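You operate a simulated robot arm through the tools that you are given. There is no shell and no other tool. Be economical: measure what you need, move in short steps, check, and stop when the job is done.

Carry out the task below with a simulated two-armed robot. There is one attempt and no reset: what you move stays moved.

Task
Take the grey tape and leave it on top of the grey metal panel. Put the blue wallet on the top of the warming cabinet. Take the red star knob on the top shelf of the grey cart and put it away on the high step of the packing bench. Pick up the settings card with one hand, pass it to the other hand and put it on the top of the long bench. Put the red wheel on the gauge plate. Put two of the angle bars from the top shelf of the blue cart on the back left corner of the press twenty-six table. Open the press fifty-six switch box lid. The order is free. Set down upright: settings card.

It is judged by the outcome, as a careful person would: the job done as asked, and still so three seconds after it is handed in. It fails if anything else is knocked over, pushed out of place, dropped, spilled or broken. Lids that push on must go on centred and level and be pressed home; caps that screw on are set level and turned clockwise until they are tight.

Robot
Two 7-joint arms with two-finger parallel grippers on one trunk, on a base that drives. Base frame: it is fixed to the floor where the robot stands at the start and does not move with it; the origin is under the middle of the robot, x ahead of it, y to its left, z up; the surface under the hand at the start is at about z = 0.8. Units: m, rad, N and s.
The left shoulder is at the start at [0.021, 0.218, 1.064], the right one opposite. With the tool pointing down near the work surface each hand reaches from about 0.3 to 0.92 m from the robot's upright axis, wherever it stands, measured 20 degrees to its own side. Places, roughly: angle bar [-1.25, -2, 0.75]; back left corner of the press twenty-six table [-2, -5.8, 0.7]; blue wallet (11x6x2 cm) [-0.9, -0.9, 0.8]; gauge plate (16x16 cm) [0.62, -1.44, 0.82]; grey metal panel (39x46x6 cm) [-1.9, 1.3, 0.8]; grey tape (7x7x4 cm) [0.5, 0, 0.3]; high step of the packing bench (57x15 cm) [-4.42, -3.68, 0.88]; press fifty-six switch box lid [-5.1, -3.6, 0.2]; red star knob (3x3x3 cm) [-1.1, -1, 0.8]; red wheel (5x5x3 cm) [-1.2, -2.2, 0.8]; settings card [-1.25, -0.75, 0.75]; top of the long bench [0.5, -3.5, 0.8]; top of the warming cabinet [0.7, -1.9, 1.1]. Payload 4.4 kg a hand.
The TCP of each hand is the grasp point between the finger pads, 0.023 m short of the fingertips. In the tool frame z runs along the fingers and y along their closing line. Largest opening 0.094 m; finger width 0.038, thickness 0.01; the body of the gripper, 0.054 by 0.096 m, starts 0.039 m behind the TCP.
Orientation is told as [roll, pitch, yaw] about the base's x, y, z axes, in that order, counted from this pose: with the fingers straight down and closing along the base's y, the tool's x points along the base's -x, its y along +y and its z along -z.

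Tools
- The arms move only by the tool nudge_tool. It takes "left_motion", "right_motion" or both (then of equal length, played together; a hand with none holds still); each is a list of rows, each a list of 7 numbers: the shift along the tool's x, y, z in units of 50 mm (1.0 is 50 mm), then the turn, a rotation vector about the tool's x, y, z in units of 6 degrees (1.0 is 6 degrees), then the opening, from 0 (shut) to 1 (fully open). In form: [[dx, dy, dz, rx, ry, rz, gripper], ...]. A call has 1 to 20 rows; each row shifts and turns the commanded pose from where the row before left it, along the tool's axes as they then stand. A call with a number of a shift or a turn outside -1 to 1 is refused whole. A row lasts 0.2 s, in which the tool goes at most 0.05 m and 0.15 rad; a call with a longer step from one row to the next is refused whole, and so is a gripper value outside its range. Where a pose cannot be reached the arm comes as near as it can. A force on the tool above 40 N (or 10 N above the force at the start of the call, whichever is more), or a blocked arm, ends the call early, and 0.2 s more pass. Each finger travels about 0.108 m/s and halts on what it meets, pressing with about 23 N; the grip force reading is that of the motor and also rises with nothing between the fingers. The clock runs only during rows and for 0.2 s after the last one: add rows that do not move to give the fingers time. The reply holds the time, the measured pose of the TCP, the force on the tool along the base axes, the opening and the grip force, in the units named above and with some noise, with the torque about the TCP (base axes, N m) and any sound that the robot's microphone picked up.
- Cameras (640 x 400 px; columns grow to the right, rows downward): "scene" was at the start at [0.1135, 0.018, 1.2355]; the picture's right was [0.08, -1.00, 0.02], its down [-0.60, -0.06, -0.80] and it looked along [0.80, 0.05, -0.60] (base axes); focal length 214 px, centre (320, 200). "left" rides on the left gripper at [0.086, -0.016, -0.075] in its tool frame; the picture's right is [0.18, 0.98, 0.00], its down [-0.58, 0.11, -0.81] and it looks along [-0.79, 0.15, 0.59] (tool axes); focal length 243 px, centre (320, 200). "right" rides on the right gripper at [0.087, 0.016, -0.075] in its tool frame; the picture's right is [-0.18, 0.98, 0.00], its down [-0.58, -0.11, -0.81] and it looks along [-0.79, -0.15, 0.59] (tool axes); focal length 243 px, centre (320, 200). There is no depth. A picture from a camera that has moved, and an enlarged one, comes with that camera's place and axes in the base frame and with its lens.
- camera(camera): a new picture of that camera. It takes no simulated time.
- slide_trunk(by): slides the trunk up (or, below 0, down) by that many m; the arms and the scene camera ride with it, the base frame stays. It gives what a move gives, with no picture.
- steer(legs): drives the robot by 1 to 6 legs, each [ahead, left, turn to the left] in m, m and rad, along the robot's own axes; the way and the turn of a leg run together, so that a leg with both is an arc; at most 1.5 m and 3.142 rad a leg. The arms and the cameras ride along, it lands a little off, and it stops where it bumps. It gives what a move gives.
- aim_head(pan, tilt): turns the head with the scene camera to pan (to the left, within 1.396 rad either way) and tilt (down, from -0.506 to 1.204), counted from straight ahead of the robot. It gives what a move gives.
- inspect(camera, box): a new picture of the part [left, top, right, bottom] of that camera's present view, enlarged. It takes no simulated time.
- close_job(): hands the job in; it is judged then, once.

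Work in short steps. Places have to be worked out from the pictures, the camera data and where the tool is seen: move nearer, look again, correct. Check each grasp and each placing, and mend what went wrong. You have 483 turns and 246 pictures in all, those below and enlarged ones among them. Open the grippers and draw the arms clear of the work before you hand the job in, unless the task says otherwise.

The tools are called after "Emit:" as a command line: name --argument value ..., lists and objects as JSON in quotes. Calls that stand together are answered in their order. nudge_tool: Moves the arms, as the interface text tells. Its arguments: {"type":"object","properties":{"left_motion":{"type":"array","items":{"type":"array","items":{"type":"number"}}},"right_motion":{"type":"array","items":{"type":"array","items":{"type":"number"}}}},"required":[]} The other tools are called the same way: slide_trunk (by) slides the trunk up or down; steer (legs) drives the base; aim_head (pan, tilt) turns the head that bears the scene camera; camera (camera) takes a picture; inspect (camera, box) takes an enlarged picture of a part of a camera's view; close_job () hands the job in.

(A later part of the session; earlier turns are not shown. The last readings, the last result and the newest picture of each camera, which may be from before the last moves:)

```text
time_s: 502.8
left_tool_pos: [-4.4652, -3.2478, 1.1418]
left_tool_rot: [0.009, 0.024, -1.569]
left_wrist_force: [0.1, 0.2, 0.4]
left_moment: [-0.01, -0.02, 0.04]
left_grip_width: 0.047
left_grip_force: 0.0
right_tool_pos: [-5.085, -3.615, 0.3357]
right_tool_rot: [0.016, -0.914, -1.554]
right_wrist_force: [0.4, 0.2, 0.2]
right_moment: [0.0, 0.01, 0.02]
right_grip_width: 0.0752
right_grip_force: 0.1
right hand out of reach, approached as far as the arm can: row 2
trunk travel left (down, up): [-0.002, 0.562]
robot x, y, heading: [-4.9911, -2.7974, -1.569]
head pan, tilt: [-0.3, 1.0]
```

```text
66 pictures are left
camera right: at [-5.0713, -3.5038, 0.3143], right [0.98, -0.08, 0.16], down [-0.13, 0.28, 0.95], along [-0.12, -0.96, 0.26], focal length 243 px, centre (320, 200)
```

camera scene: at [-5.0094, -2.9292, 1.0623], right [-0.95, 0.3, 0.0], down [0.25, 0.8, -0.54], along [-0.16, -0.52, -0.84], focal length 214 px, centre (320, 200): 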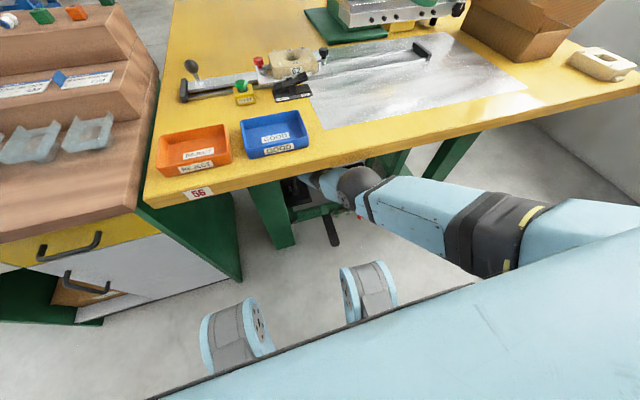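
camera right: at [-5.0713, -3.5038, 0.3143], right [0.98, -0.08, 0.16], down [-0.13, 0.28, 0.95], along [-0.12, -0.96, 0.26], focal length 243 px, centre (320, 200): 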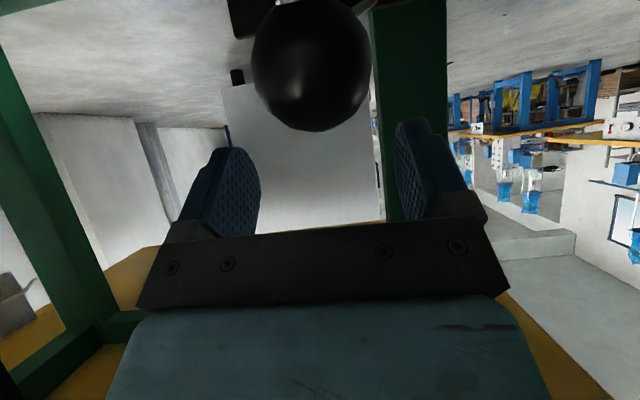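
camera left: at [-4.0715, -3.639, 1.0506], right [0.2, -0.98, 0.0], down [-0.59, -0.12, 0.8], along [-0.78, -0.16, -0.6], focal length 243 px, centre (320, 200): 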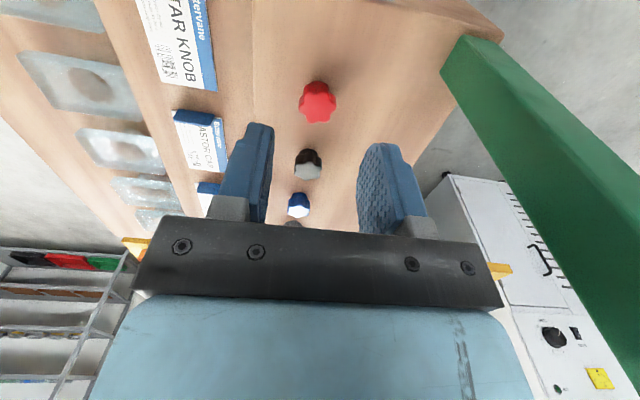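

The hand's camera now sits close over the lid. Rise along the arm's path and back out to look.

Emit:
nudge_tool --right_motion '[[-0.2, 0, -0.5, 0, 0, 0, 0.8], [-0.2, 0, -0.5, 0, 0, 0, 0.8]]'

Emit:
steer --legs '[[-0.15, 0, 0]]'

Emit:
camera --camera "right"

```text
time_s: 503.6
left_tool_pos: [-4.4511, -3.2375, 1.1399]
left_tool_rot: [-0.009, 0.011, -1.57]
left_wrist_force: [-0.3, -0.1, -0.4]
left_moment: [0.01, 0.02, -0.03]
left_grip_width: 0.047
left_grip_force: 0.1
right_tool_pos: [-5.08, -3.6429, 0.4817]
right_tool_rot: [-0.015, -1.038, -1.529]
right_wrist_force: [0.3, -0.2, -0.9]
right_moment: [-0.02, 0.03, 0.02]
right_grip_width: 0.0751
right_grip_force: 0.0
trunk travel left (down, up): [-0.002, 0.562]
robot x, y, heading: [-4.9867, -2.8005, -1.573]
head pan, tilt: [-0.3, 1.0]
stopped in row 2 (right hand): the arm was blocked; the commanded pose is now the measured one
```

```text
time_s: 504.9
left_tool_pos: [-4.4508, -3.093, 1.1374]
left_tool_rot: [-0.008, 0.014, -1.571]
left_wrist_force: [-0.2, 0.3, 0.7]
left_moment: [0.0, -0.04, 0.01]
left_grip_width: 0.0472
left_grip_force: 0.1
right_tool_pos: [-5.082, -3.4964, 0.4755]
right_tool_rot: [-0.019, -1.033, -1.526]
right_wrist_force: [0.8, -0.2, 0.3]
right_moment: [0.01, 0.0, -0.01]
right_grip_width: 0.0754
right_grip_force: 0.1
trunk travel left (down, up): [-0.002, 0.562]
robot x, y, heading: [-4.986, -2.6476, -1.574]
head pan, tilt: [-0.3, 1.0]
```

```text
65 pictures are left
camera right: at [-5.0685, -3.388, 0.4427], right [0.99, -0.07, 0.15], down [-0.11, 0.39, 0.91], along [-0.12, -0.92, 0.38], focal length 243 px, centre (320, 200)
```

right: 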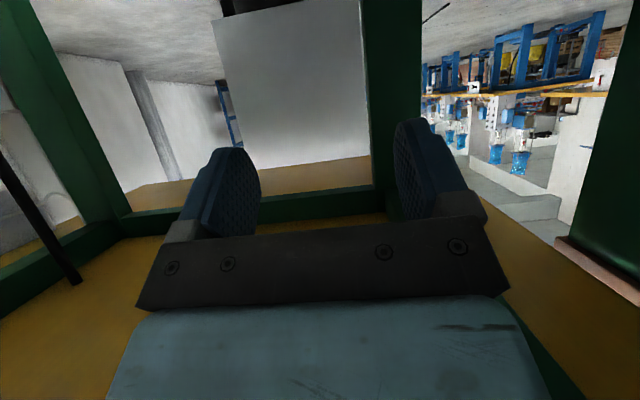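

Pitch the hand back down to see the box.

Emit:
nudge_tool --right_motion '[[0, 0, 0, 0, 1, 0, 0.8], [0, 0, 0, 0, 1, 0, 0.8], [0, 0, 0, 0, 1, 0, 0.8], [0, 0, 0, 0, 0.8, 0, 0.8]]'

Emit:
steer --legs '[[-0.1, 0, 0]]'

Emit:
camera --camera "right"

```text
time_s: 505.9
left_tool_pos: [-4.4576, -3.0958, 1.14]
left_tool_rot: [-0.001, 0.017, -1.57]
left_wrist_force: [0.4, -0.6, -0.1]
left_moment: [0.01, -0.01, 0.0]
left_grip_width: 0.0471
left_grip_force: 0.1
right_tool_pos: [-5.0839, -3.4961, 0.4731]
right_tool_rot: [-0.002, -0.631, -1.542]
right_wrist_force: [-0.8, 0.3, -0.4]
right_moment: [0.0, -0.01, 0.04]
right_grip_width: 0.0753
right_grip_force: 0.0
trunk travel left (down, up): [-0.002, 0.562]
robot x, y, heading: [-4.9854, -2.6491, -1.578]
head pan, tilt: [-0.3, 1.0]
```

```text
time_s: 507.1
left_tool_pos: [-4.4571, -2.9977, 1.1398]
left_tool_rot: [0.0, 0.014, -1.569]
left_wrist_force: [-0.1, 1.3, 0.8]
left_moment: [-0.04, 0.01, -0.01]
left_grip_width: 0.0468
left_grip_force: 0.0
right_tool_pos: [-5.0825, -3.401, 0.4743]
right_tool_rot: [-0.002, -0.637, -1.541]
right_wrist_force: [0.4, 0.0, -0.3]
right_moment: [0.0, 0.04, -0.01]
right_grip_width: 0.075
right_grip_force: 0.1
trunk travel left (down, up): [-0.002, 0.562]
robot x, y, heading: [-4.9878, -2.554, -1.573]
head pan, tilt: [-0.3, 1.0]
```

```text
64 pictures are left
camera right: at [-5.0683, -3.2869, 0.4847], right [0.99, -0.12, 0.11], down [-0.11, 0.01, 0.99], along [-0.12, -0.99, -0.01], focal length 243 px, centre (320, 200)
```

right: 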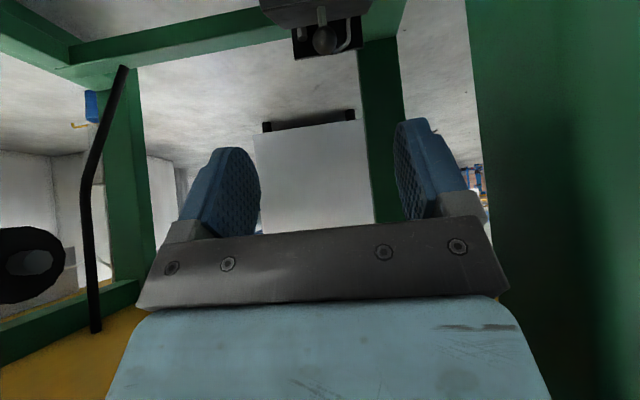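

Emit:
inspect --camera "right" --box '[250, 0, 378, 80]'

```text
5.00 times, centred on (314, 40) of right
camera zoom: at [-5.0683, -3.2869, 0.4847], right [0.99, -0.12, 0.11], down [-0.11, 0.01, 0.99], along [-0.12, -0.99, -0.01], focal length 1213 px, centre (350, 1000)
```

zoom: 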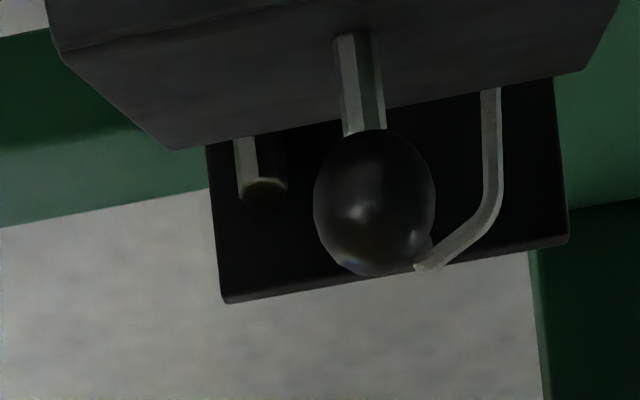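

Lid is at ≈33° and holds by friction. Now use closed fingers to push it from underneath: lower the hand in front of the box first.

Emit:
nudge_tool --right_motion '[[0.68, 0.02, 0.15, 0, 0, 0, 0.5], [0.68, 0.02, 0.15, 0, 0, 0, 0], [0.68, 0.02, 0.15, 0, 0, 0, 0], [0.68, 0, 0.15, 0, 0, 0, 0], [0.68, 0, 0.15, 0, 0, 0, 0]]'

Emit:
camera --camera "right"

```text
time_s: 508.2
left_tool_pos: [-4.4522, -2.9958, 1.1369]
left_tool_rot: [-0.004, 0.015, -1.567]
left_wrist_force: [-0.4, 0.3, 0.3]
left_moment: [-0.04, -0.01, -0.01]
left_grip_width: 0.0469
left_grip_force: 0.1
right_tool_pos: [-5.0856, -3.3875, 0.4909]
right_tool_rot: [-0.019, -0.818, -1.53]
right_wrist_force: [0.0, 0.6, 0.5]
right_moment: [-0.03, 0.0, 0.01]
right_grip_width: 0.0
right_grip_force: 22.8
trunk travel left (down, up): [-0.002, 0.562]
robot x, y, heading: [-4.9861, -2.5554, -1.574]
head pan, tilt: [-0.3, 1.0]
stopped in row 5 (right hand): the arm was blocked; the commanded pose is now the measured one
```

```text
62 pictures are left
camera right: at [-5.0707, -3.2741, 0.481], right [0.99, -0.1, 0.12], down [-0.1, 0.19, 0.98], along [-0.12, -0.98, 0.18], focal length 243 px, centre (320, 200)
```

right: 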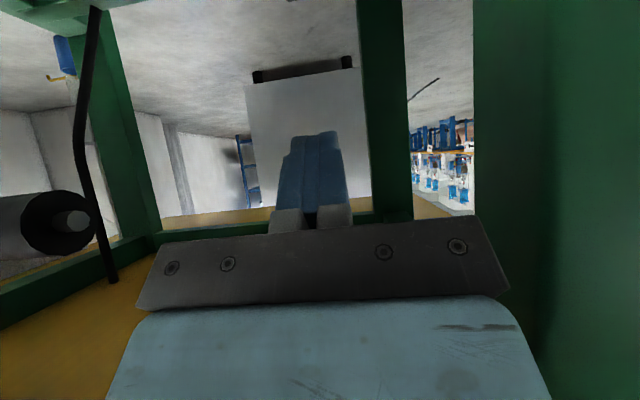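

Correct the direction (mostly downward at this height): restore pitch, then descend along the arm's natural path.

Emit:
nudge_tool --right_motion '[[0, 0, 0, 0, 0.9, 0, 0], [0, 0, 0, 0, 0.9, 0, 0], [0.7, 0, 0.47, 0, 0, 0, 0], [0.7, 0, 0.47, 0, 0, 0, 0], [0.77, 0, 0.35, 0, 0, 0, 0], [0.77, 0, 0.35, 0, 0, 0, 0]]'

Emit:
camera --camera "right"

```text
time_s: 509.8
left_tool_pos: [-4.4529, -2.9973, 1.1372]
left_tool_rot: [-0.005, 0.017, -1.567]
left_wrist_force: [-0.2, 1.4, -0.8]
left_moment: [0.0, -0.03, 0.01]
left_grip_width: 0.0469
left_grip_force: 0.0
right_tool_pos: [-5.0888, -3.3657, 0.4013]
right_tool_rot: [-0.022, -0.719, -1.53]
right_wrist_force: [-0.4, 1.0, -0.6]
right_moment: [-0.02, -0.01, -0.01]
right_grip_width: 0.0
right_grip_force: 23.1
trunk travel left (down, up): [-0.002, 0.562]
robot x, y, heading: [-4.9844, -2.5536, -1.569]
head pan, tilt: [-0.3, 1.0]
stopped in row 6 (right hand): the arm was blocked; the commanded pose is now the measured one
```

```text
61 pictures are left
camera right: at [-5.0747, -3.252, 0.403], right [0.99, -0.11, 0.1], down [-0.09, 0.09, 0.99], along [-0.12, -0.99, 0.08], focal length 243 px, centre (320, 200)
```

right: 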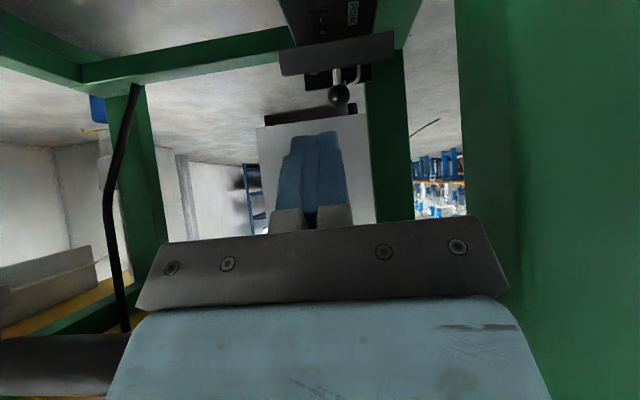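

The forearm is resting on a knee-lever bar beside the hand. Back out, lower outside the table, then come in below it.

Emit:
steer --legs '[[-0.35, 0, 0]]'

Emit:
nudge_tool --right_motion '[[0, 0, 0, 0, 0.9, 0, 0], [0.72, 0, 0.45, 0, 0, 0, 0], [0.75, 0, 0.4, 0, 0, 0, 0], [0.3, 0, 0.15, 0, 0, 0, 0]]'

Emit:
camera --camera "right"

Emit:
camera --camera "scene"

```text
time_s: 512.1
left_tool_pos: [-4.4524, -2.6532, 1.1368]
left_tool_rot: [-0.006, 0.02, -1.574]
left_wrist_force: [0.6, -0.1, 0.4]
left_moment: [0.0, 0.01, -0.02]
left_grip_width: 0.0472
left_grip_force: 0.1
right_tool_pos: [-5.0933, -3.0127, 0.397]
right_tool_rot: [-0.022, -0.712, -1.536]
right_wrist_force: [0.1, 0.0, 0.5]
right_moment: [0.0, 0.02, 0.0]
right_grip_width: 0.0
right_grip_force: 23.1
trunk travel left (down, up): [-0.002, 0.562]
robot x, y, heading: [-4.9882, -2.205, -1.581]
head pan, tilt: [-0.3, 1.0]
```

```text
time_s: 513.1
left_tool_pos: [-4.4555, -2.6543, 1.1388]
left_tool_rot: [-0.003, 0.02, -1.575]
left_wrist_force: [-0.1, -0.6, 0.2]
left_moment: [-0.01, -0.01, -0.04]
left_grip_width: 0.0468
left_grip_force: 0.1
right_tool_pos: [-5.0986, -2.9767, 0.3164]
right_tool_rot: [-0.02, -0.627, -1.541]
right_wrist_force: [-0.9, 0.6, -0.2]
right_moment: [-0.01, -0.01, -0.02]
right_grip_width: 0.0
right_grip_force: 22.7
trunk travel left (down, up): [-0.002, 0.562]
robot x, y, heading: [-4.9833, -2.2049, -1.58]
head pan, tilt: [-0.3, 1.0]
```

```text
60 pictures are left
camera right: at [-5.0839, -2.8638, 0.3267], right [0.99, -0.13, 0.09], down [-0.09, 0.0, 1.0], along [-0.13, -0.99, -0.01], focal length 243 px, centre (320, 200)
```

right: 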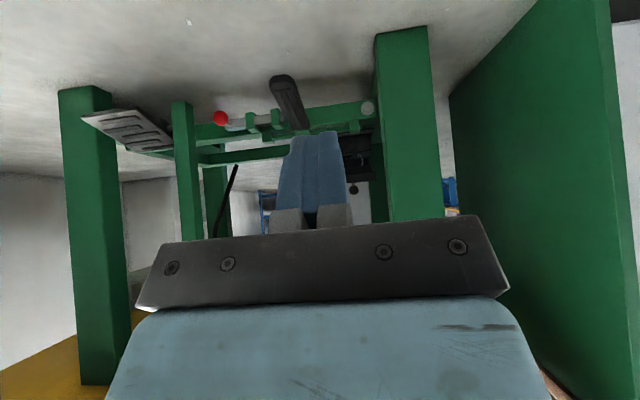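

```text
59 pictures are left
camera scene: at [-5.0059, -2.3399, 1.0628], right [-0.95, 0.3, 0.0], down [0.25, 0.81, -0.54], along [-0.16, -0.51, -0.84], focal length 214 px, centre (320, 200)
```

scene: 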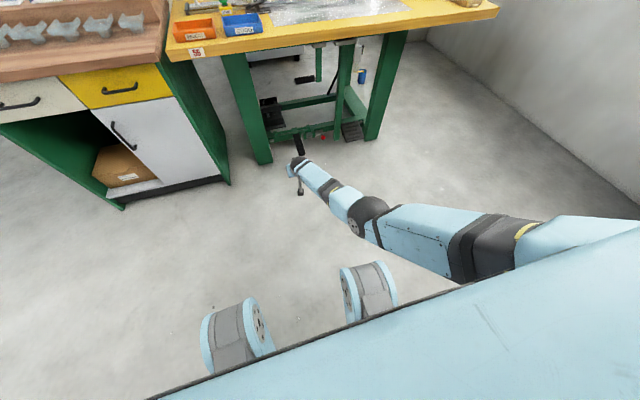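

Emit:
inspect --camera "scene" --box '[220, 35, 400, 155]'

```text
3.33 times, centred on (310, 95) of scene
camera zoom: at [-5.0059, -2.3399, 1.0628], right [-0.95, 0.3, 0.0], down [0.25, 0.81, -0.54], along [-0.16, -0.51, -0.84], focal length 715 px, centre (353, 550)
```

zoom: 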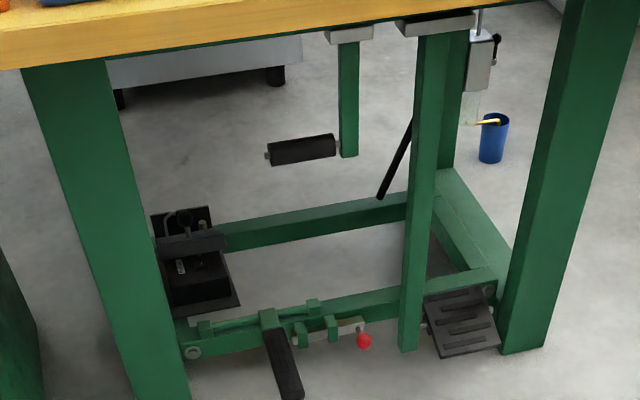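

Lid is visibly part-open. The arm was touching the knee-roller (x≈−5.18, y −3.28, z 0.55); shift the base 0.1 m east so the arm runs straight through the corridor.

Emit:
steer --legs '[[0, 0.1, 0.01]]'

Emit:
nudge_tool --right_motion '[[0, -0.85, 0, 0, 0, 0, 0], [0, -0.8, 0, 0, 0, 0, 0]]'

Emit:
steer --legs '[[0.36, 0, 0]]'

Emit:
camera --camera "right"

```text
time_s: 514.6
left_tool_pos: [-4.3534, -2.6481, 1.1385]
left_tool_rot: [-0.003, 0.018, -1.566]
left_wrist_force: [-0.6, 0.2, 0.4]
left_moment: [-0.01, -0.03, -0.02]
left_grip_width: 0.0469
left_grip_force: 0.1
right_tool_pos: [-4.9916, -2.979, 0.319]
right_tool_rot: [-0.02, -0.631, -1.532]
right_wrist_force: [0.3, 0.0, 0.4]
right_moment: [0.01, 0.01, 0.0]
right_grip_width: 0.0
right_grip_force: 22.5
trunk travel left (down, up): [-0.002, 0.562]
robot x, y, heading: [-4.8816, -2.2011, -1.563]
head pan, tilt: [-0.3, 1.0]
```

```text
time_s: 515.5
left_tool_pos: [-4.3484, -2.6435, 1.1377]
left_tool_rot: [-0.009, 0.013, -1.566]
left_wrist_force: [-0.9, 1.3, 0.2]
left_moment: [0.05, -0.04, 0.01]
left_grip_width: 0.0468
left_grip_force: 0.1
right_tool_pos: [-5.0455, -3.0151, 0.3723]
right_tool_rot: [0.0, -0.7, -1.526]
right_wrist_force: [-0.7, 0.3, 0.6]
right_moment: [-0.01, -0.04, 0.0]
right_grip_width: 0.0001
right_grip_force: 23.0
trunk travel left (down, up): [-0.002, 0.562]
robot x, y, heading: [-4.8878, -2.203, -1.567]
head pan, tilt: [-0.3, 1.0]
stopped in row 2 (right hand): the arm was blocked; the commanded pose is now the measured one
```

```text
time_s: 517.8
left_tool_pos: [-4.3501, -3.0148, 1.1347]
left_tool_rot: [-0.014, 0.016, -1.575]
left_wrist_force: [0.6, -0.4, -0.3]
left_moment: [-0.02, 0.0, 0.01]
left_grip_width: 0.0469
left_grip_force: 0.1
right_tool_pos: [-5.0578, -3.3772, 0.37]
right_tool_rot: [-0.008, -0.696, -1.532]
right_wrist_force: [0.2, -0.3, -0.3]
right_moment: [0.04, -0.03, 0.01]
right_grip_width: 0.0
right_grip_force: 23.4
trunk travel left (down, up): [-0.002, 0.562]
robot x, y, heading: [-4.8836, -2.5696, -1.577]
head pan, tilt: [-0.3, 1.0]
```

```text
57 pictures are left
camera right: at [-5.0445, -3.263, 0.3725], right [0.99, -0.11, 0.11], down [-0.1, 0.07, 0.99], along [-0.12, -0.99, 0.05], focal length 243 px, centre (320, 200)
```

right: 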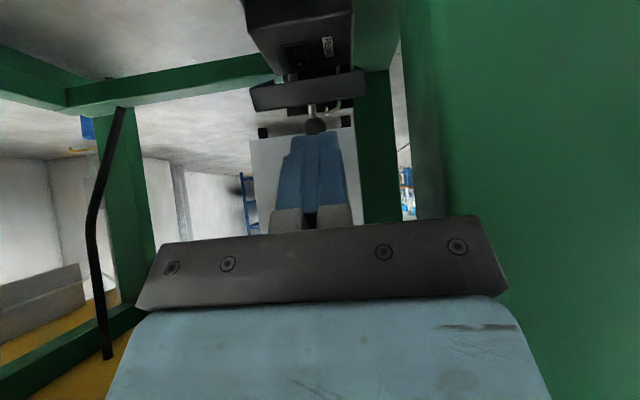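

Lower the closed fingers below the lid's front edge.

Emit:
nudge_tool --right_motion '[[0.85, 0, 0.32, 0, 0, 0, 0], [0.85, 0, 0.32, 0, 0, 0, 0]]'

Emit:
camera --camera "right"

```text
time_s: 518.6
left_tool_pos: [-4.3535, -3.0134, 1.1364]
left_tool_rot: [-0.006, 0.015, -1.573]
left_wrist_force: [-0.1, -0.8, -0.2]
left_moment: [-0.01, 0.0, 0.01]
left_grip_width: 0.0473
left_grip_force: 0.0
right_tool_pos: [-5.0584, -3.371, 0.3371]
right_tool_rot: [-0.007, -0.762, -1.534]
right_wrist_force: [-0.1, 0.3, 0.7]
right_moment: [-0.02, 0.02, -0.02]
right_grip_width: 0.0
right_grip_force: 22.9
trunk travel left (down, up): [-0.002, 0.562]
robot x, y, heading: [-4.8858, -2.5661, -1.573]
head pan, tilt: [-0.3, 1.0]
stopped in row 2 (right hand): the arm was blocked; the commanded pose is now the measured one
```

```text
56 pictures are left
camera right: at [-5.045, -3.2578, 0.333], right [0.99, -0.1, 0.12], down [-0.11, 0.13, 0.99], along [-0.12, -0.99, 0.12], focal length 243 px, centre (320, 200)
```

right: 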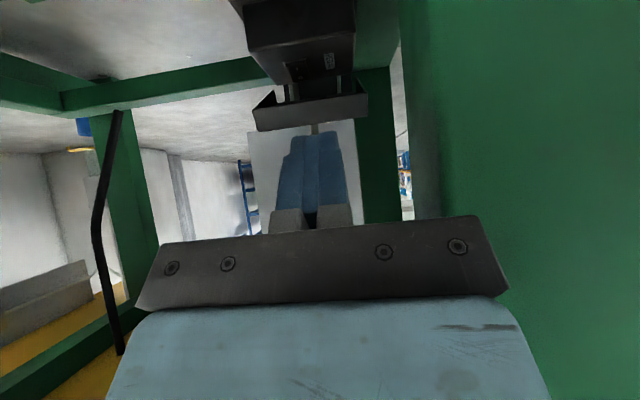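

Swing the fingertips down by pitching about the wrist.

Emit:
nudge_tool --right_motion '[[0.42, 0, 0, 0, 1, 0, 0], [0.42, 0, 0, 0, 1, 0, 0], [0.3, 0, 0, 0, 0.7, 0, 0]]'

Emit:
camera --camera "right"

```text
time_s: 519.6
left_tool_pos: [-4.3535, -3.0128, 1.1375]
left_tool_rot: [-0.006, 0.014, -1.573]
left_wrist_force: [0.4, -0.5, 0.6]
left_moment: [-0.06, -0.05, -0.01]
left_grip_width: 0.0468
left_grip_force: 0.1
right_tool_pos: [-5.0629, -3.3431, 0.3226]
right_tool_rot: [-0.007, -0.507, -1.539]
right_wrist_force: [-0.2, -0.4, 0.5]
right_moment: [0.01, -0.02, -0.03]
right_grip_width: 0.0
right_grip_force: 23.4
trunk travel left (down, up): [-0.002, 0.562]
robot x, y, heading: [-4.8814, -2.5692, -1.573]
head pan, tilt: [-0.3, 1.0]
stopped in row 3 (right hand): the arm was blocked; the commanded pose is now the measured one
```

```text
55 pictures are left
camera right: at [-5.0496, -3.2319, 0.3465], right [0.99, -0.13, 0.08], down [-0.1, -0.12, 0.99], along [-0.12, -0.98, -0.13], focal length 243 px, centre (320, 200)
```

right: 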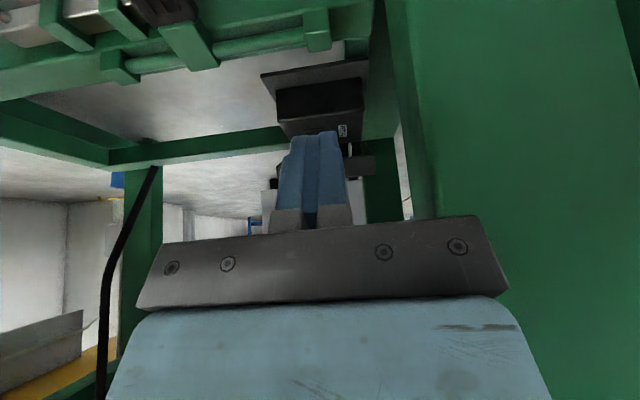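

The hand is scraping the table leg; shift the base 2.5 cm west and lower a bit more.

Emit:
steer --legs '[[0, -0.028, 0]]'

Emit:
nudge_tool --right_motion '[[0.25, 0, 0.4, 0, 0, 0, 0], [0.25, 0, 0.4, 0, 0, 0, 0]]'

Emit:
camera --camera "right"

```text
time_s: 520.5
left_tool_pos: [-4.3824, -3.015, 1.1371]
left_tool_rot: [-0.006, 0.02, -1.572]
left_wrist_force: [-0.4, 0.0, -0.7]
left_moment: [-0.01, 0.0, 0.0]
left_grip_width: 0.0469
left_grip_force: 0.0
right_tool_pos: [-5.0919, -3.3409, 0.3172]
right_tool_rot: [-0.01, -0.497, -1.535]
right_wrist_force: [-0.2, 0.0, -1.2]
right_moment: [-0.04, -0.05, 0.01]
right_grip_width: 0.0002
right_grip_force: 23.0
trunk travel left (down, up): [-0.002, 0.562]
robot x, y, heading: [-4.9107, -2.5674, -1.576]
head pan, tilt: [-0.3, 1.0]
```

```text
time_s: 521.1
left_tool_pos: [-4.3871, -3.0147, 1.1398]
left_tool_rot: [0.0, 0.017, -1.573]
left_wrist_force: [-0.4, 0.9, 0.2]
left_moment: [0.01, -0.01, 0.01]
left_grip_width: 0.0471
left_grip_force: 0.0
right_tool_pos: [-5.0956, -3.3323, 0.2758]
right_tool_rot: [-0.001, -0.501, -1.54]
right_wrist_force: [0.4, -0.2, 0.9]
right_moment: [0.04, 0.01, -0.01]
right_grip_width: 0.0
right_grip_force: 22.5
right hand out of reach, approached as far as the arm can: row 2
trunk travel left (down, up): [-0.002, 0.562]
robot x, y, heading: [-4.9092, -2.5677, -1.577]
head pan, tilt: [-0.3, 1.0]
```

```text
54 pictures are left
camera right: at [-5.0818, -3.2213, 0.3016], right [0.99, -0.13, 0.09], down [-0.1, -0.13, 0.99], along [-0.12, -0.98, -0.14], focal length 243 px, centre (320, 200)
```

right: 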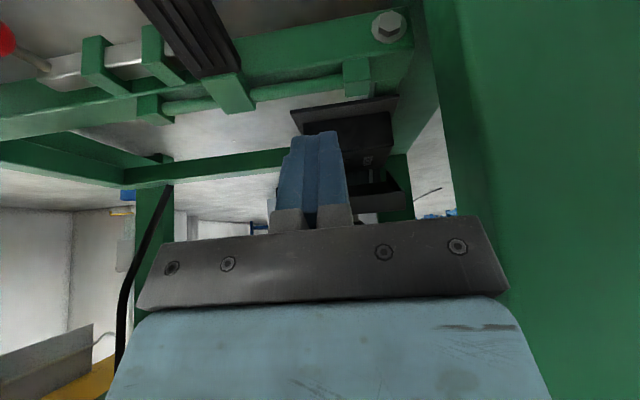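

Fingers are below the lid edge. Drive ahead to bring them against the lid.

Emit:
steer --legs '[[0.17, 0, 0]]'

Emit:
camera --camera "right"

```text
time_s: 522.6
left_tool_pos: [-4.3852, -3.1754, 1.1397]
left_tool_rot: [-0.002, 0.016, -1.571]
left_wrist_force: [0.5, 0.9, 0.8]
left_moment: [-0.02, -0.03, 0.0]
left_grip_width: 0.0469
left_grip_force: 0.3
right_tool_pos: [-5.0955, -3.491, 0.2723]
right_tool_rot: [-0.003, -0.485, -1.537]
right_wrist_force: [-0.5, -0.2, 1.0]
right_moment: [-0.01, -0.02, 0.02]
right_grip_width: 0.0
right_grip_force: 23.1
trunk travel left (down, up): [-0.002, 0.562]
robot x, y, heading: [-4.9114, -2.7313, -1.573]
head pan, tilt: [-0.3, 1.0]
stopped in leg 1: the force on the tool passed its limit at 186 N (the readings are from after the stop); the commanded pose is now the measured one
```

```text
53 pictures are left
camera right: at [-5.0809, -3.3801, 0.2996], right [0.99, -0.13, 0.08], down [-0.1, -0.14, 0.98], along [-0.12, -0.98, -0.15], focal length 243 px, centre (320, 200)
```

right: 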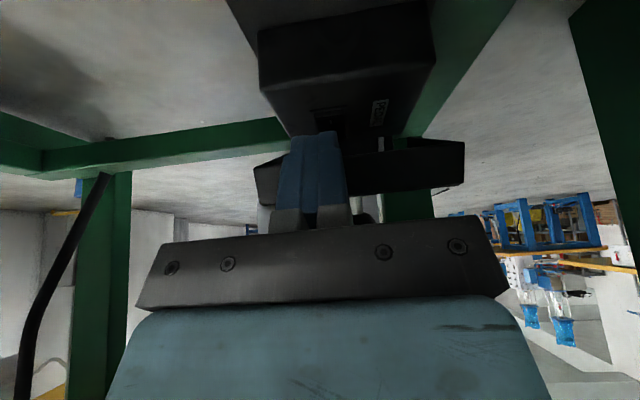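

Contact made (keep base moves tiny). Push the lid with the arm, south and up in 1 cm rows.

Emit:
nudge_tool --right_motion '[[-0.186, 0, -0.07, 0, 0, 0, 0], [-0.186, 0, -0.07, 0, 0, 0, 0], [-0.186, 0, -0.07, 0, 0, 0, 0], [-0.186, 0, -0.07, 0, 0, 0, 0]]'

Emit:
camera --camera "right"

```text
time_s: 523.1
left_tool_pos: [-4.3857, -3.1755, 1.1401]
left_tool_rot: [-0.001, 0.018, -1.571]
left_wrist_force: [-0.1, -0.7, -0.4]
left_moment: [0.05, 0.01, 0.01]
left_grip_width: 0.047
left_grip_force: 0.1
right_tool_pos: [-5.0947, -3.4918, 0.2754]
right_tool_rot: [-0.004, -0.47, -1.54]
right_wrist_force: [1.5, 8.4, 3.2]
right_moment: [-0.03, 0.1, 0.09]
right_grip_width: 0.0
right_grip_force: 23.0
trunk travel left (down, up): [-0.002, 0.562]
robot x, y, heading: [-4.9159, -2.7257, -1.575]
head pan, tilt: [-0.3, 1.0]
stopped in row 2 (right hand): the force on the tool passed its limit at 52 N (the readings are from after the stop); the commanded pose is now the measured one
```

```text
52 pictures are left
camera right: at [-5.0809, -3.3819, 0.3034], right [0.99, -0.13, 0.08], down [-0.1, -0.16, 0.98], along [-0.12, -0.98, -0.17], focal length 243 px, centre (320, 200)
```

right: 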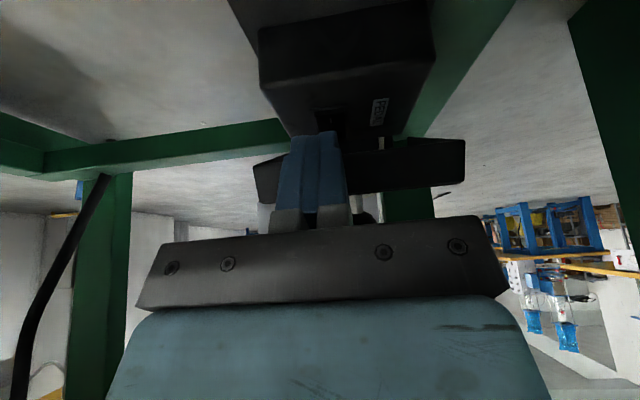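

Try gentler, smaller increments.

Emit:
nudge_tool --right_motion '[[-0.03, 0, -0.03, 0, 0, 0, 0], [-0.03, 0, -0.03, 0, 0, 0, 0], [-0.03, 0, -0.03, 0, 0, 0, 0], [-0.03, 0, -0.03, 0, 0, 0, 0], [-0.03, 0, -0.03, 0, 0, 0, 0], [-0.03, 0, -0.03, 0, 0, 0, 0], [-0.03, 0, -0.03, 0, 0, 0, 0], [-0.03, 0, -0.03, 0, 0, 0, 0], [-0.03, 0, -0.03, 0, 0, 0, 0], [-0.03, 0, -0.03, 0, 0, 0, 0]]'

Emit:
camera --camera "right"

```text
time_s: 525.3
left_tool_pos: [-4.3865, -3.1766, 1.1394]
left_tool_rot: [-0.001, 0.017, -1.572]
left_wrist_force: [-0.1, -0.2, 0.2]
left_moment: [-0.01, 0.0, -0.01]
left_grip_width: 0.0468
left_grip_force: 0.0
right_tool_pos: [-5.0952, -3.4983, 0.2951]
right_tool_rot: [-0.004, -0.472, -1.542]
right_wrist_force: [-0.5, 0.4, 0.7]
right_moment: [0.0, 0.01, 0.0]
right_grip_width: 0.0
right_grip_force: 23.4
trunk travel left (down, up): [-0.002, 0.562]
robot x, y, heading: [-4.9124, -2.7318, -1.572]
head pan, tilt: [-0.3, 1.0]
```

```text
51 pictures are left
camera right: at [-5.0811, -3.389, 0.3241], right [0.99, -0.13, 0.08], down [-0.1, -0.15, 0.98], along [-0.12, -0.98, -0.17], focal length 243 px, centre (320, 200)
```

right: 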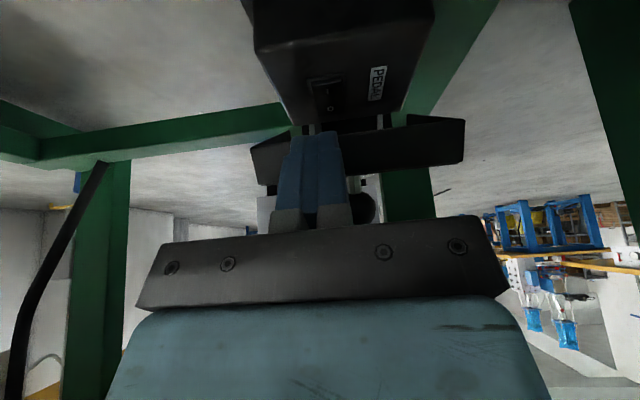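

The edge push lacks leverage. Back off, pitch to about −1.0 so the fingers go under the lid and lift it.

Emit:
steer --legs '[[-0.13, 0, 0]]'

Emit:
nudge_tool --right_motion '[[-0.42, 0, 0, 0, -1, 0, 0], [-0.42, 0, 0, 0, -1, 0, 0], [-0.42, 0, 0, 0, -1, 0, 0], [-0.42, 0, 0, 0, -1, 0, 0], [-0.42, 0, 0, 0, -1, 0, 0], [0.9, 0, 0.2, 0, 0, 0, 0], [0.9, 0, 0.1, 0, 0, 0, 0]]'

Emit:
camera --camera "right"

```text
time_s: 526.6
left_tool_pos: [-4.3863, -3.0481, 1.1402]
left_tool_rot: [-0.001, 0.019, -1.573]
left_wrist_force: [-0.2, -0.7, 0.0]
left_moment: [-0.01, 0.01, 0.03]
left_grip_width: 0.0469
left_grip_force: 0.1
right_tool_pos: [-5.0957, -3.3698, 0.2964]
right_tool_rot: [-0.003, -0.473, -1.542]
right_wrist_force: [0.2, 0.3, -0.3]
right_moment: [-0.01, -0.02, 0.01]
right_grip_width: 0.0002
right_grip_force: 23.0
trunk travel left (down, up): [-0.002, 0.562]
robot x, y, heading: [-4.9103, -2.6, -1.571]
head pan, tilt: [-0.3, 1.0]
```

```text
time_s: 528.2
left_tool_pos: [-4.387, -3.049, 1.1399]
left_tool_rot: [-0.001, 0.017, -1.572]
left_wrist_force: [-0.7, -0.1, 0.2]
left_moment: [0.01, 0.0, 0.0]
left_grip_width: 0.0472
left_grip_force: 0.1
right_tool_pos: [-5.1178, -3.4199, 0.3198]
right_tool_rot: [-0.006, -0.998, -1.538]
right_wrist_force: [0.1, 0.6, -0.9]
right_moment: [0.02, 0.02, 0.01]
right_grip_width: 0.0
right_grip_force: 22.4
right hand out of reach, approached as far as the arm can: row 4, 6, 7
trunk travel left (down, up): [-0.002, 0.562]
robot x, y, heading: [-4.9115, -2.6003, -1.578]
head pan, tilt: [-0.3, 1.0]
```

```text
50 pictures are left
camera right: at [-5.1053, -3.3111, 0.2896], right [0.99, -0.07, 0.15], down [-0.12, 0.36, 0.93], along [-0.12, -0.93, 0.34], focal length 243 px, centre (320, 200)
```

right: 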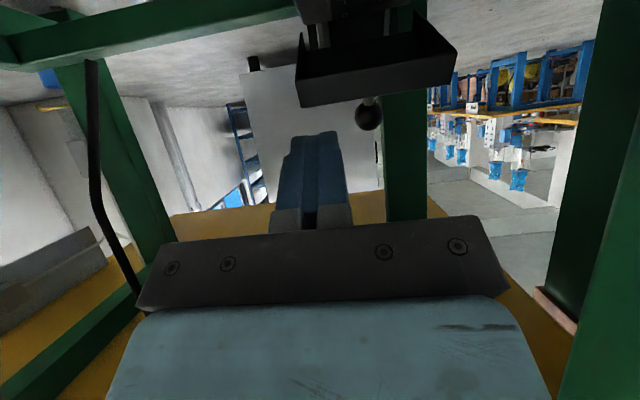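

Now the hollow underside of the lid is visible. Lower another ~5 cm and shift 3 cm east.

Emit:
nudge_tool --right_motion '[[0.6, 0.3, -0.07, 0, 0, 0, 0], [0.6, 0.3, -0.07, 0, 0, 0, 0]]'

Emit:
camera --camera "right"

```text
time_s: 528.8
left_tool_pos: [-4.3868, -3.0486, 1.1403]
left_tool_rot: [-0.002, 0.017, -1.573]
left_wrist_force: [0.7, -0.9, -0.2]
left_moment: [-0.02, -0.02, 0.02]
left_grip_width: 0.0468
left_grip_force: 0.0
right_tool_pos: [-5.0977, -3.3806, 0.2758]
right_tool_rot: [-0.007, -0.995, -1.538]
right_wrist_force: [-0.1, -0.3, -0.7]
right_moment: [0.01, 0.03, 0.0]
right_grip_width: 0.0
right_grip_force: 22.8
right hand out of reach, approached as far as the arm can: row 2
trunk travel left (down, up): [-0.002, 0.562]
robot x, y, heading: [-4.9092, -2.6004, -1.572]
head pan, tilt: [-0.3, 1.0]
```

```text
49 pictures are left
camera right: at [-5.0841, -3.2712, 0.246], right [0.99, -0.07, 0.15], down [-0.12, 0.36, 0.93], along [-0.12, -0.93, 0.34], focal length 243 px, centre (320, 200)
```

right: 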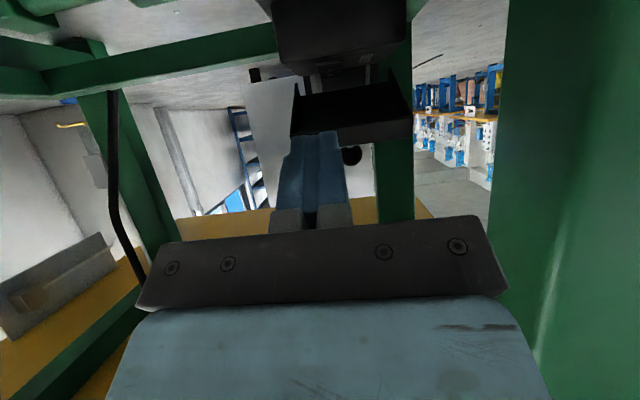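

Good alignment under the lid. Creep in: 0.10 then 2 cm steps.

Emit:
steer --legs '[[0.1, 0, 0]]'

Emit:
steer --legs '[[0.025, 0, 0]]'

Emit:
camera --camera "right"

```text
time_s: 529.9
left_tool_pos: [-4.3857, -3.1449, 1.1402]
left_tool_rot: [-0.001, 0.018, -1.57]
left_wrist_force: [0.4, 0.6, -0.6]
left_moment: [0.0, 0.01, 0.01]
left_grip_width: 0.0469
left_grip_force: 0.1
right_tool_pos: [-5.0968, -3.4765, 0.277]
right_tool_rot: [-0.004, -0.996, -1.535]
right_wrist_force: [-0.5, 0.7, -1.4]
right_moment: [0.0, 0.0, 0.02]
right_grip_width: 0.0002
right_grip_force: 22.5
trunk travel left (down, up): [-0.002, 0.562]
robot x, y, heading: [-4.9149, -2.6986, -1.576]
head pan, tilt: [-0.3, 1.0]
```

```text
time_s: 530.9
left_tool_pos: [-4.386, -3.1671, 1.1386]
left_tool_rot: [-0.001, 0.02, -1.571]
left_wrist_force: [-0.2, -0.1, -0.5]
left_moment: [-0.02, -0.01, 0.01]
left_grip_width: 0.0471
left_grip_force: 0.1
right_tool_pos: [-5.0964, -3.4964, 0.2735]
right_tool_rot: [-0.005, -0.991, -1.536]
right_wrist_force: [0.8, 6.6, 2.5]
right_moment: [-0.11, 0.01, 0.03]
right_grip_width: 0.0001
right_grip_force: 23.5
trunk travel left (down, up): [-0.002, 0.562]
robot x, y, heading: [-4.9101, -2.7203, -1.572]
head pan, tilt: [-0.3, 1.0]
stopped in leg 1: the force on the tool passed its limit at 318 N (the readings are from after the stop); the commanded pose is now the measured one
```

```text
48 pictures are left
camera right: at [-5.0823, -3.3869, 0.2428], right [0.99, -0.07, 0.15], down [-0.12, 0.35, 0.93], along [-0.12, -0.93, 0.34], focal length 243 px, centre (320, 200)
```

right: 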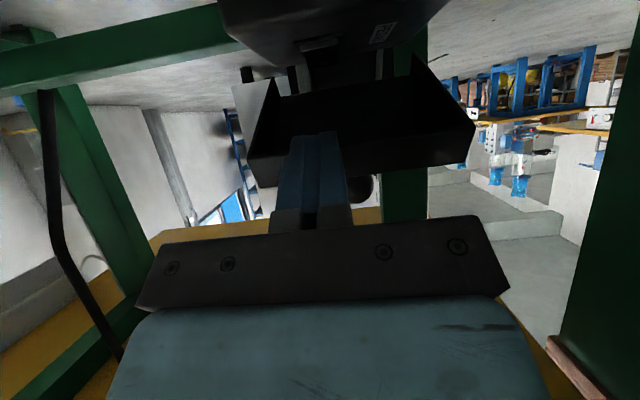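

The fingers meet the rim's front wall; too tight underneath. Return to the ball-grip method, now with the arm clear of the knee-roller. Back off, rise, restore pitch, open.

Emit:
steer --legs '[[-0.15, 0, 0]]'

Emit:
nudge_tool --right_motion '[[-0.85, 0.25, -0.1, 0, 0, 0, 0.3], [-0.85, 0.25, -0.2, 0, 0, 0, 0.6], [-0.5, 0, -0.2, 0, 0, 0, 0.6], [0.42, 0, 0, 0, 1, 0, 0.6], [0.42, 0, 0, 0, 1, 0, 0.6], [0.42, 0, 0, 0, 1, 0, 0.6], [0.25, 0, 0, 0, 0.6, 0, 0.6]]'

Emit:
camera --camera "right"

```text
time_s: 532.2
left_tool_pos: [-4.3837, -3.0145, 1.1393]
left_tool_rot: [-0.003, 0.02, -1.565]
left_wrist_force: [-0.4, -0.3, -0.2]
left_moment: [-0.04, 0.01, 0.01]
left_grip_width: 0.0469
left_grip_force: 0.1
right_tool_pos: [-5.091, -3.349, 0.2724]
right_tool_rot: [-0.004, -0.993, -1.53]
right_wrist_force: [-0.2, -0.4, -0.5]
right_moment: [0.01, -0.04, -0.02]
right_grip_width: 0.0
right_grip_force: 22.9
trunk travel left (down, up): [-0.002, 0.562]
robot x, y, heading: [-4.9151, -2.5705, -1.57]
head pan, tilt: [-0.3, 1.0]
```

```text
time_s: 533.8
left_tool_pos: [-4.3844, -3.016, 1.1403]
left_tool_rot: [-0.002, 0.018, -1.566]
left_wrist_force: [0.9, -0.1, 0.2]
left_moment: [0.01, 0.03, -0.01]
left_grip_width: 0.0469
left_grip_force: 0.0
right_tool_pos: [-5.0587, -3.3707, 0.3152]
right_tool_rot: [-0.012, -0.694, -1.551]
right_wrist_force: [-32.0, -13.3, 13.9]
right_moment: [0.8, -2.33, -0.35]
right_grip_width: 0.0564
right_grip_force: 0.1
right hand out of reach, approached as far as the arm can: row 1, 2, 3, 4
trunk travel left (down, up): [-0.002, 0.562]
robot x, y, heading: [-4.9118, -2.5739, -1.57]
head pan, tilt: [-0.3, 1.0]
```

```text
47 pictures are left
camera right: at [-5.0421, -3.2569, 0.3191], right [0.99, -0.13, 0.11], down [-0.1, 0.07, 0.99], along [-0.14, -0.99, 0.05], focal length 243 px, centre (320, 200)
```

right: 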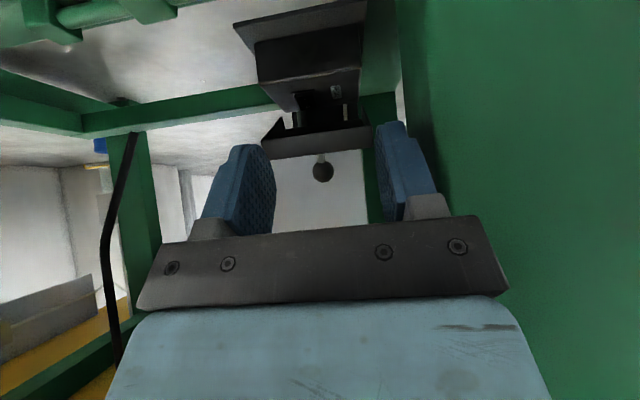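

Hand pressed on the leg; shift 2 cm west, rise 3.5 cm, then drive over the ball.

Emit:
steer --legs '[[0, -0.02, 0]]'

Emit:
nudge_tool --right_motion '[[-0.44, 0, -0.09, 0, 0, 0, 0.7], [-0.44, 0, -0.09, 0, 0, 0, 0.7]]'

Emit:
steer --legs '[[0.19, 0, 0]]'

Emit:
camera --camera "right"

```text
time_s: 534.7
left_tool_pos: [-4.4021, -3.0162, 1.1405]
left_tool_rot: [-0.003, 0.019, -1.565]
left_wrist_force: [0.5, 0.9, 0.4]
left_moment: [-0.01, -0.02, 0.0]
left_grip_width: 0.0467
left_grip_force: 0.0
right_tool_pos: [-5.0731, -3.3685, 0.313]
right_tool_rot: [-0.012, -0.691, -1.544]
right_wrist_force: [-0.3, 0.4, 0.1]
right_moment: [-0.02, 0.01, 0.0]
right_grip_width: 0.0563
right_grip_force: 0.1
trunk travel left (down, up): [-0.002, 0.562]
robot x, y, heading: [-4.9305, -2.5735, -1.565]
head pan, tilt: [-0.3, 1.0]
```

```text
time_s: 535.3
left_tool_pos: [-4.4026, -3.0172, 1.1394]
left_tool_rot: [-0.003, 0.02, -1.565]
left_wrist_force: [0.2, -1.4, 0.1]
left_moment: [-0.02, 0.02, -0.01]
left_grip_width: 0.0469
left_grip_force: 0.1
right_tool_pos: [-5.0712, -3.3948, 0.3475]
right_tool_rot: [-0.013, -0.688, -1.545]
right_wrist_force: [0.6, 0.3, -1.2]
right_moment: [0.03, 0.01, 0.0]
right_grip_width: 0.0659
right_grip_force: 0.0
trunk travel left (down, up): [-0.002, 0.562]
robot x, y, heading: [-4.9354, -2.5742, -1.568]
head pan, tilt: [-0.3, 1.0]
```

```text
time_s: 536.9
left_tool_pos: [-4.3987, -3.205, 1.1392]
left_tool_rot: [-0.003, 0.02, -1.557]
left_wrist_force: [-0.5, -0.3, -0.9]
left_moment: [0.01, 0.01, 0.02]
left_grip_width: 0.0471
left_grip_force: 0.1
right_tool_pos: [-5.0646, -3.59, 0.348]
right_tool_rot: [-0.013, -0.69, -1.538]
right_wrist_force: [-0.8, 0.2, -0.2]
right_moment: [0.01, -0.03, 0.01]
right_grip_width: 0.0658
right_grip_force: 0.2
trunk travel left (down, up): [-0.002, 0.562]
robot x, y, heading: [-4.9312, -2.7671, -1.569]
head pan, tilt: [-0.3, 1.0]
```

```text
46 pictures are left
camera right: at [-5.0505, -3.4754, 0.3513], right [0.99, -0.12, 0.11], down [-0.1, 0.06, 0.99], along [-0.12, -0.99, 0.05], focal length 243 px, centre (320, 200)
```

right: 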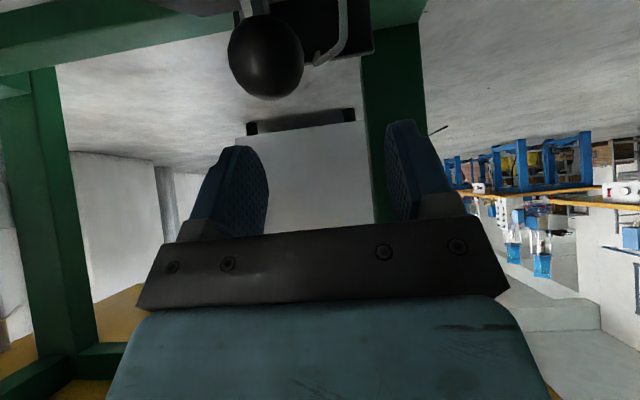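

Ball at (−5.075, −3.562, 0.305). Descend around it and clamp.

Emit:
nudge_tool --right_motion '[[0.56, -0.1, 0.16, 0, 0, 0, 0.7], [0.58, -0.1, 0.16, 0, 0, 0, 0.7], [0, 0, 0, 0, 0, 0, 0.4], [0, 0, 0, 0, 0, 0, 0.2], [0, 0, 0, 0, 0, 0, 0.1]]'

Emit:
camera --camera "right"

```text
time_s: 538.1
left_tool_pos: [-4.3986, -3.2043, 1.1394]
left_tool_rot: [-0.002, 0.02, -1.559]
left_wrist_force: [-0.4, 0.0, 0.2]
left_moment: [0.0, 0.03, 0.0]
left_grip_width: 0.0469
left_grip_force: 0.1
right_tool_pos: [-5.0776, -3.5547, 0.3011]
right_tool_rot: [-0.013, -0.692, -1.537]
right_wrist_force: [-3.2, -0.3, 0.7]
right_moment: [-0.27, -0.04, -0.01]
right_grip_width: 0.0281
right_grip_force: 45.3
trunk travel left (down, up): [-0.002, 0.562]
robot x, y, heading: [-4.9319, -2.7657, -1.561]
head pan, tilt: [-0.3, 1.0]
```

```text
45 pictures are left
camera right: at [-5.0634, -3.4416, 0.3047], right [0.99, -0.12, 0.11], down [-0.1, 0.06, 0.99], along [-0.12, -0.99, 0.05], focal length 243 px, centre (320, 200)
```

right: 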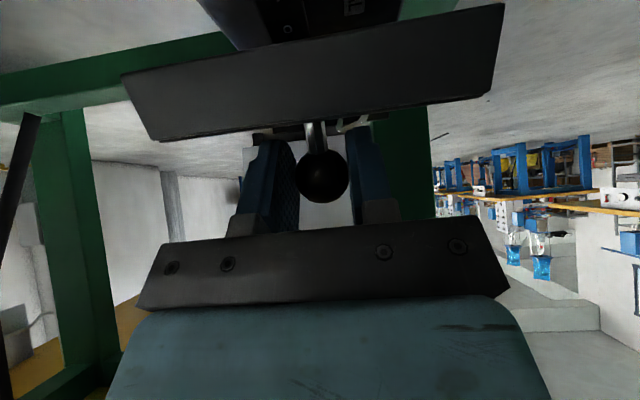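

Firm grip at ≈34°. Continue: small arm swing then short base pushes.

Emit:
nudge_tool --right_motion '[[-0.12, 0, -0.03, 0, 0, 0, 0.1], [-0.12, 0, -0.02, 0, 0, 0, 0.1], [0, 0, 0, 0, 0, 0, 0.1]]'

Emit:
steer --legs '[[0.012, 0, 0]]'

```text
time_s: 538.9
left_tool_pos: [-4.3982, -3.2052, 1.1371]
left_tool_rot: [-0.003, 0.022, -1.559]
left_wrist_force: [0.7, -0.4, -0.4]
left_moment: [-0.01, 0.02, 0.0]
left_grip_width: 0.0471
left_grip_force: 0.0
right_tool_pos: [-5.0773, -3.5623, 0.3062]
right_tool_rot: [-0.013, -0.685, -1.537]
right_wrist_force: [-12.5, 11.9, -7.9]
right_moment: [1.37, 0.06, -0.13]
right_grip_width: 0.0282
right_grip_force: 45.6
trunk travel left (down, up): [-0.002, 0.562]
robot x, y, heading: [-4.9335, -2.762, -1.562]
head pan, tilt: [-0.3, 1.0]
```

```text
time_s: 539.6
left_tool_pos: [-4.3984, -3.2169, 1.1392]
left_tool_rot: [-0.004, 0.019, -1.558]
left_wrist_force: [0.7, -1.0, 0.6]
left_moment: [-0.01, 0.0, 0.02]
left_grip_width: 0.047
left_grip_force: 0.0
right_tool_pos: [-5.0778, -3.5788, 0.3137]
right_tool_rot: [-0.015, -0.703, -1.537]
right_wrist_force: [-23.7, -9.5, 7.5]
right_moment: [-1.35, 0.02, -0.17]
right_grip_width: 0.0285
right_grip_force: 44.7
trunk travel left (down, up): [-0.002, 0.562]
robot x, y, heading: [-4.9308, -2.7819, -1.562]
head pan, tilt: [-0.3, 1.0]
```

Good progress. Continue pushing.

Emit:
steer --legs '[[0.012, 0, 0]]'

Emit:
camera --camera "right"

```text
time_s: 540.4
left_tool_pos: [-4.3977, -3.227, 1.1398]
left_tool_rot: [-0.004, 0.019, -1.558]
left_wrist_force: [0.2, -0.9, 0.0]
left_moment: [-0.03, 0.0, -0.02]
left_grip_width: 0.0471
left_grip_force: 0.1
right_tool_pos: [-5.078, -3.5931, 0.3168]
right_tool_rot: [-0.013, -0.708, -1.536]
right_wrist_force: [-4.2, -8.3, 10.0]
right_moment: [-1.2, -0.03, -0.12]
right_grip_width: 0.0282
right_grip_force: 45.7
trunk travel left (down, up): [-0.002, 0.562]
robot x, y, heading: [-4.9322, -2.7861, -1.563]
head pan, tilt: [-0.3, 1.0]
```

```text
44 pictures are left
camera right: at [-5.0633, -3.4801, 0.3186], right [0.99, -0.11, 0.11], down [-0.1, 0.08, 0.99], along [-0.12, -0.99, 0.07], focal length 243 px, centre (320, 200)
```

right: 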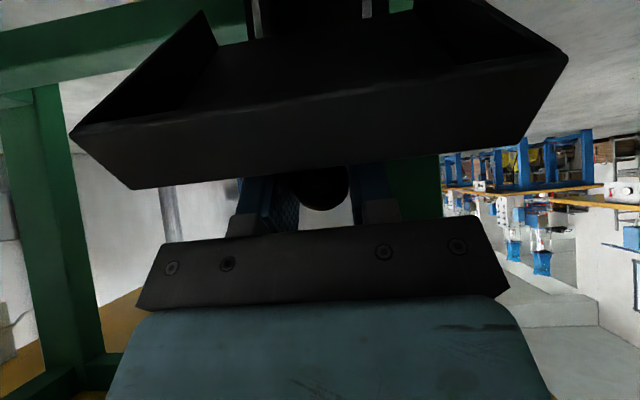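

Lid is well up (~60°). Rotate the hand slightly upright and keep pushing.

Emit:
nudge_tool --right_motion '[[0, 0, 0, 0, 0.7, 0, 0.1], [0, 0, 0, 0, 0.7, 0, 0.1], [0, 0, 0, 0, 0, 0, 0.1]]'

Emit:
steer --legs '[[0.013, 0, 0]]'

Emit:
camera --camera "right"

```text
time_s: 541.2
left_tool_pos: [-4.3989, -3.2304, 1.138]
left_tool_rot: [-0.004, 0.025, -1.557]
left_wrist_force: [0.4, -0.1, 0.6]
left_moment: [0.04, 0.02, 0.03]
left_grip_width: 0.047
left_grip_force: 0.0
right_tool_pos: [-5.0779, -3.5882, 0.3156]
right_tool_rot: [-0.009, -0.554, -1.539]
right_wrist_force: [12.1, -19.2, -21.1]
right_moment: [-0.89, -0.05, 0.04]
right_grip_width: 0.0284
right_grip_force: 45.1
right hand out of reach, approached as far as the arm can: row 2
trunk travel left (down, up): [-0.002, 0.562]
robot x, y, heading: [-4.9308, -2.7888, -1.565]
head pan, tilt: [-0.3, 1.0]
```

```text
time_s: 542.1
left_tool_pos: [-4.3999, -3.2419, 1.1398]
left_tool_rot: [-0.007, 0.021, -1.56]
left_wrist_force: [-0.4, 0.3, 0.3]
left_moment: [0.01, 0.01, -0.02]
left_grip_width: 0.0473
left_grip_force: 0.1
right_tool_pos: [-5.077, -3.5973, 0.3162]
right_tool_rot: [-0.007, -0.556, -1.542]
right_wrist_force: [0.3, 4.7, 7.5]
right_moment: [0.1, 0.08, 0.12]
right_grip_width: 0.0281
right_grip_force: 44.9
trunk travel left (down, up): [-0.002, 0.562]
robot x, y, heading: [-4.9303, -2.8013, -1.569]
head pan, tilt: [-0.3, 1.0]
stopped in leg 1: the robot was blocked; the commanded pose is now the measured one
```

```text
43 pictures are left
camera right: at [-5.0631, -3.4854, 0.3361], right [0.99, -0.13, 0.09], down [-0.1, -0.07, 0.99], along [-0.12, -0.99, -0.08], focal length 243 px, centre (320, 200)
```

right: 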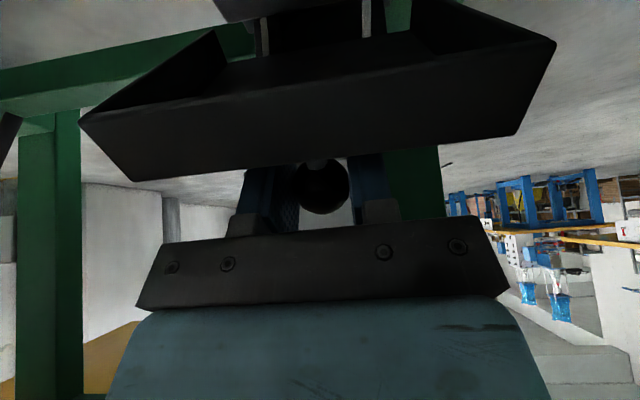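

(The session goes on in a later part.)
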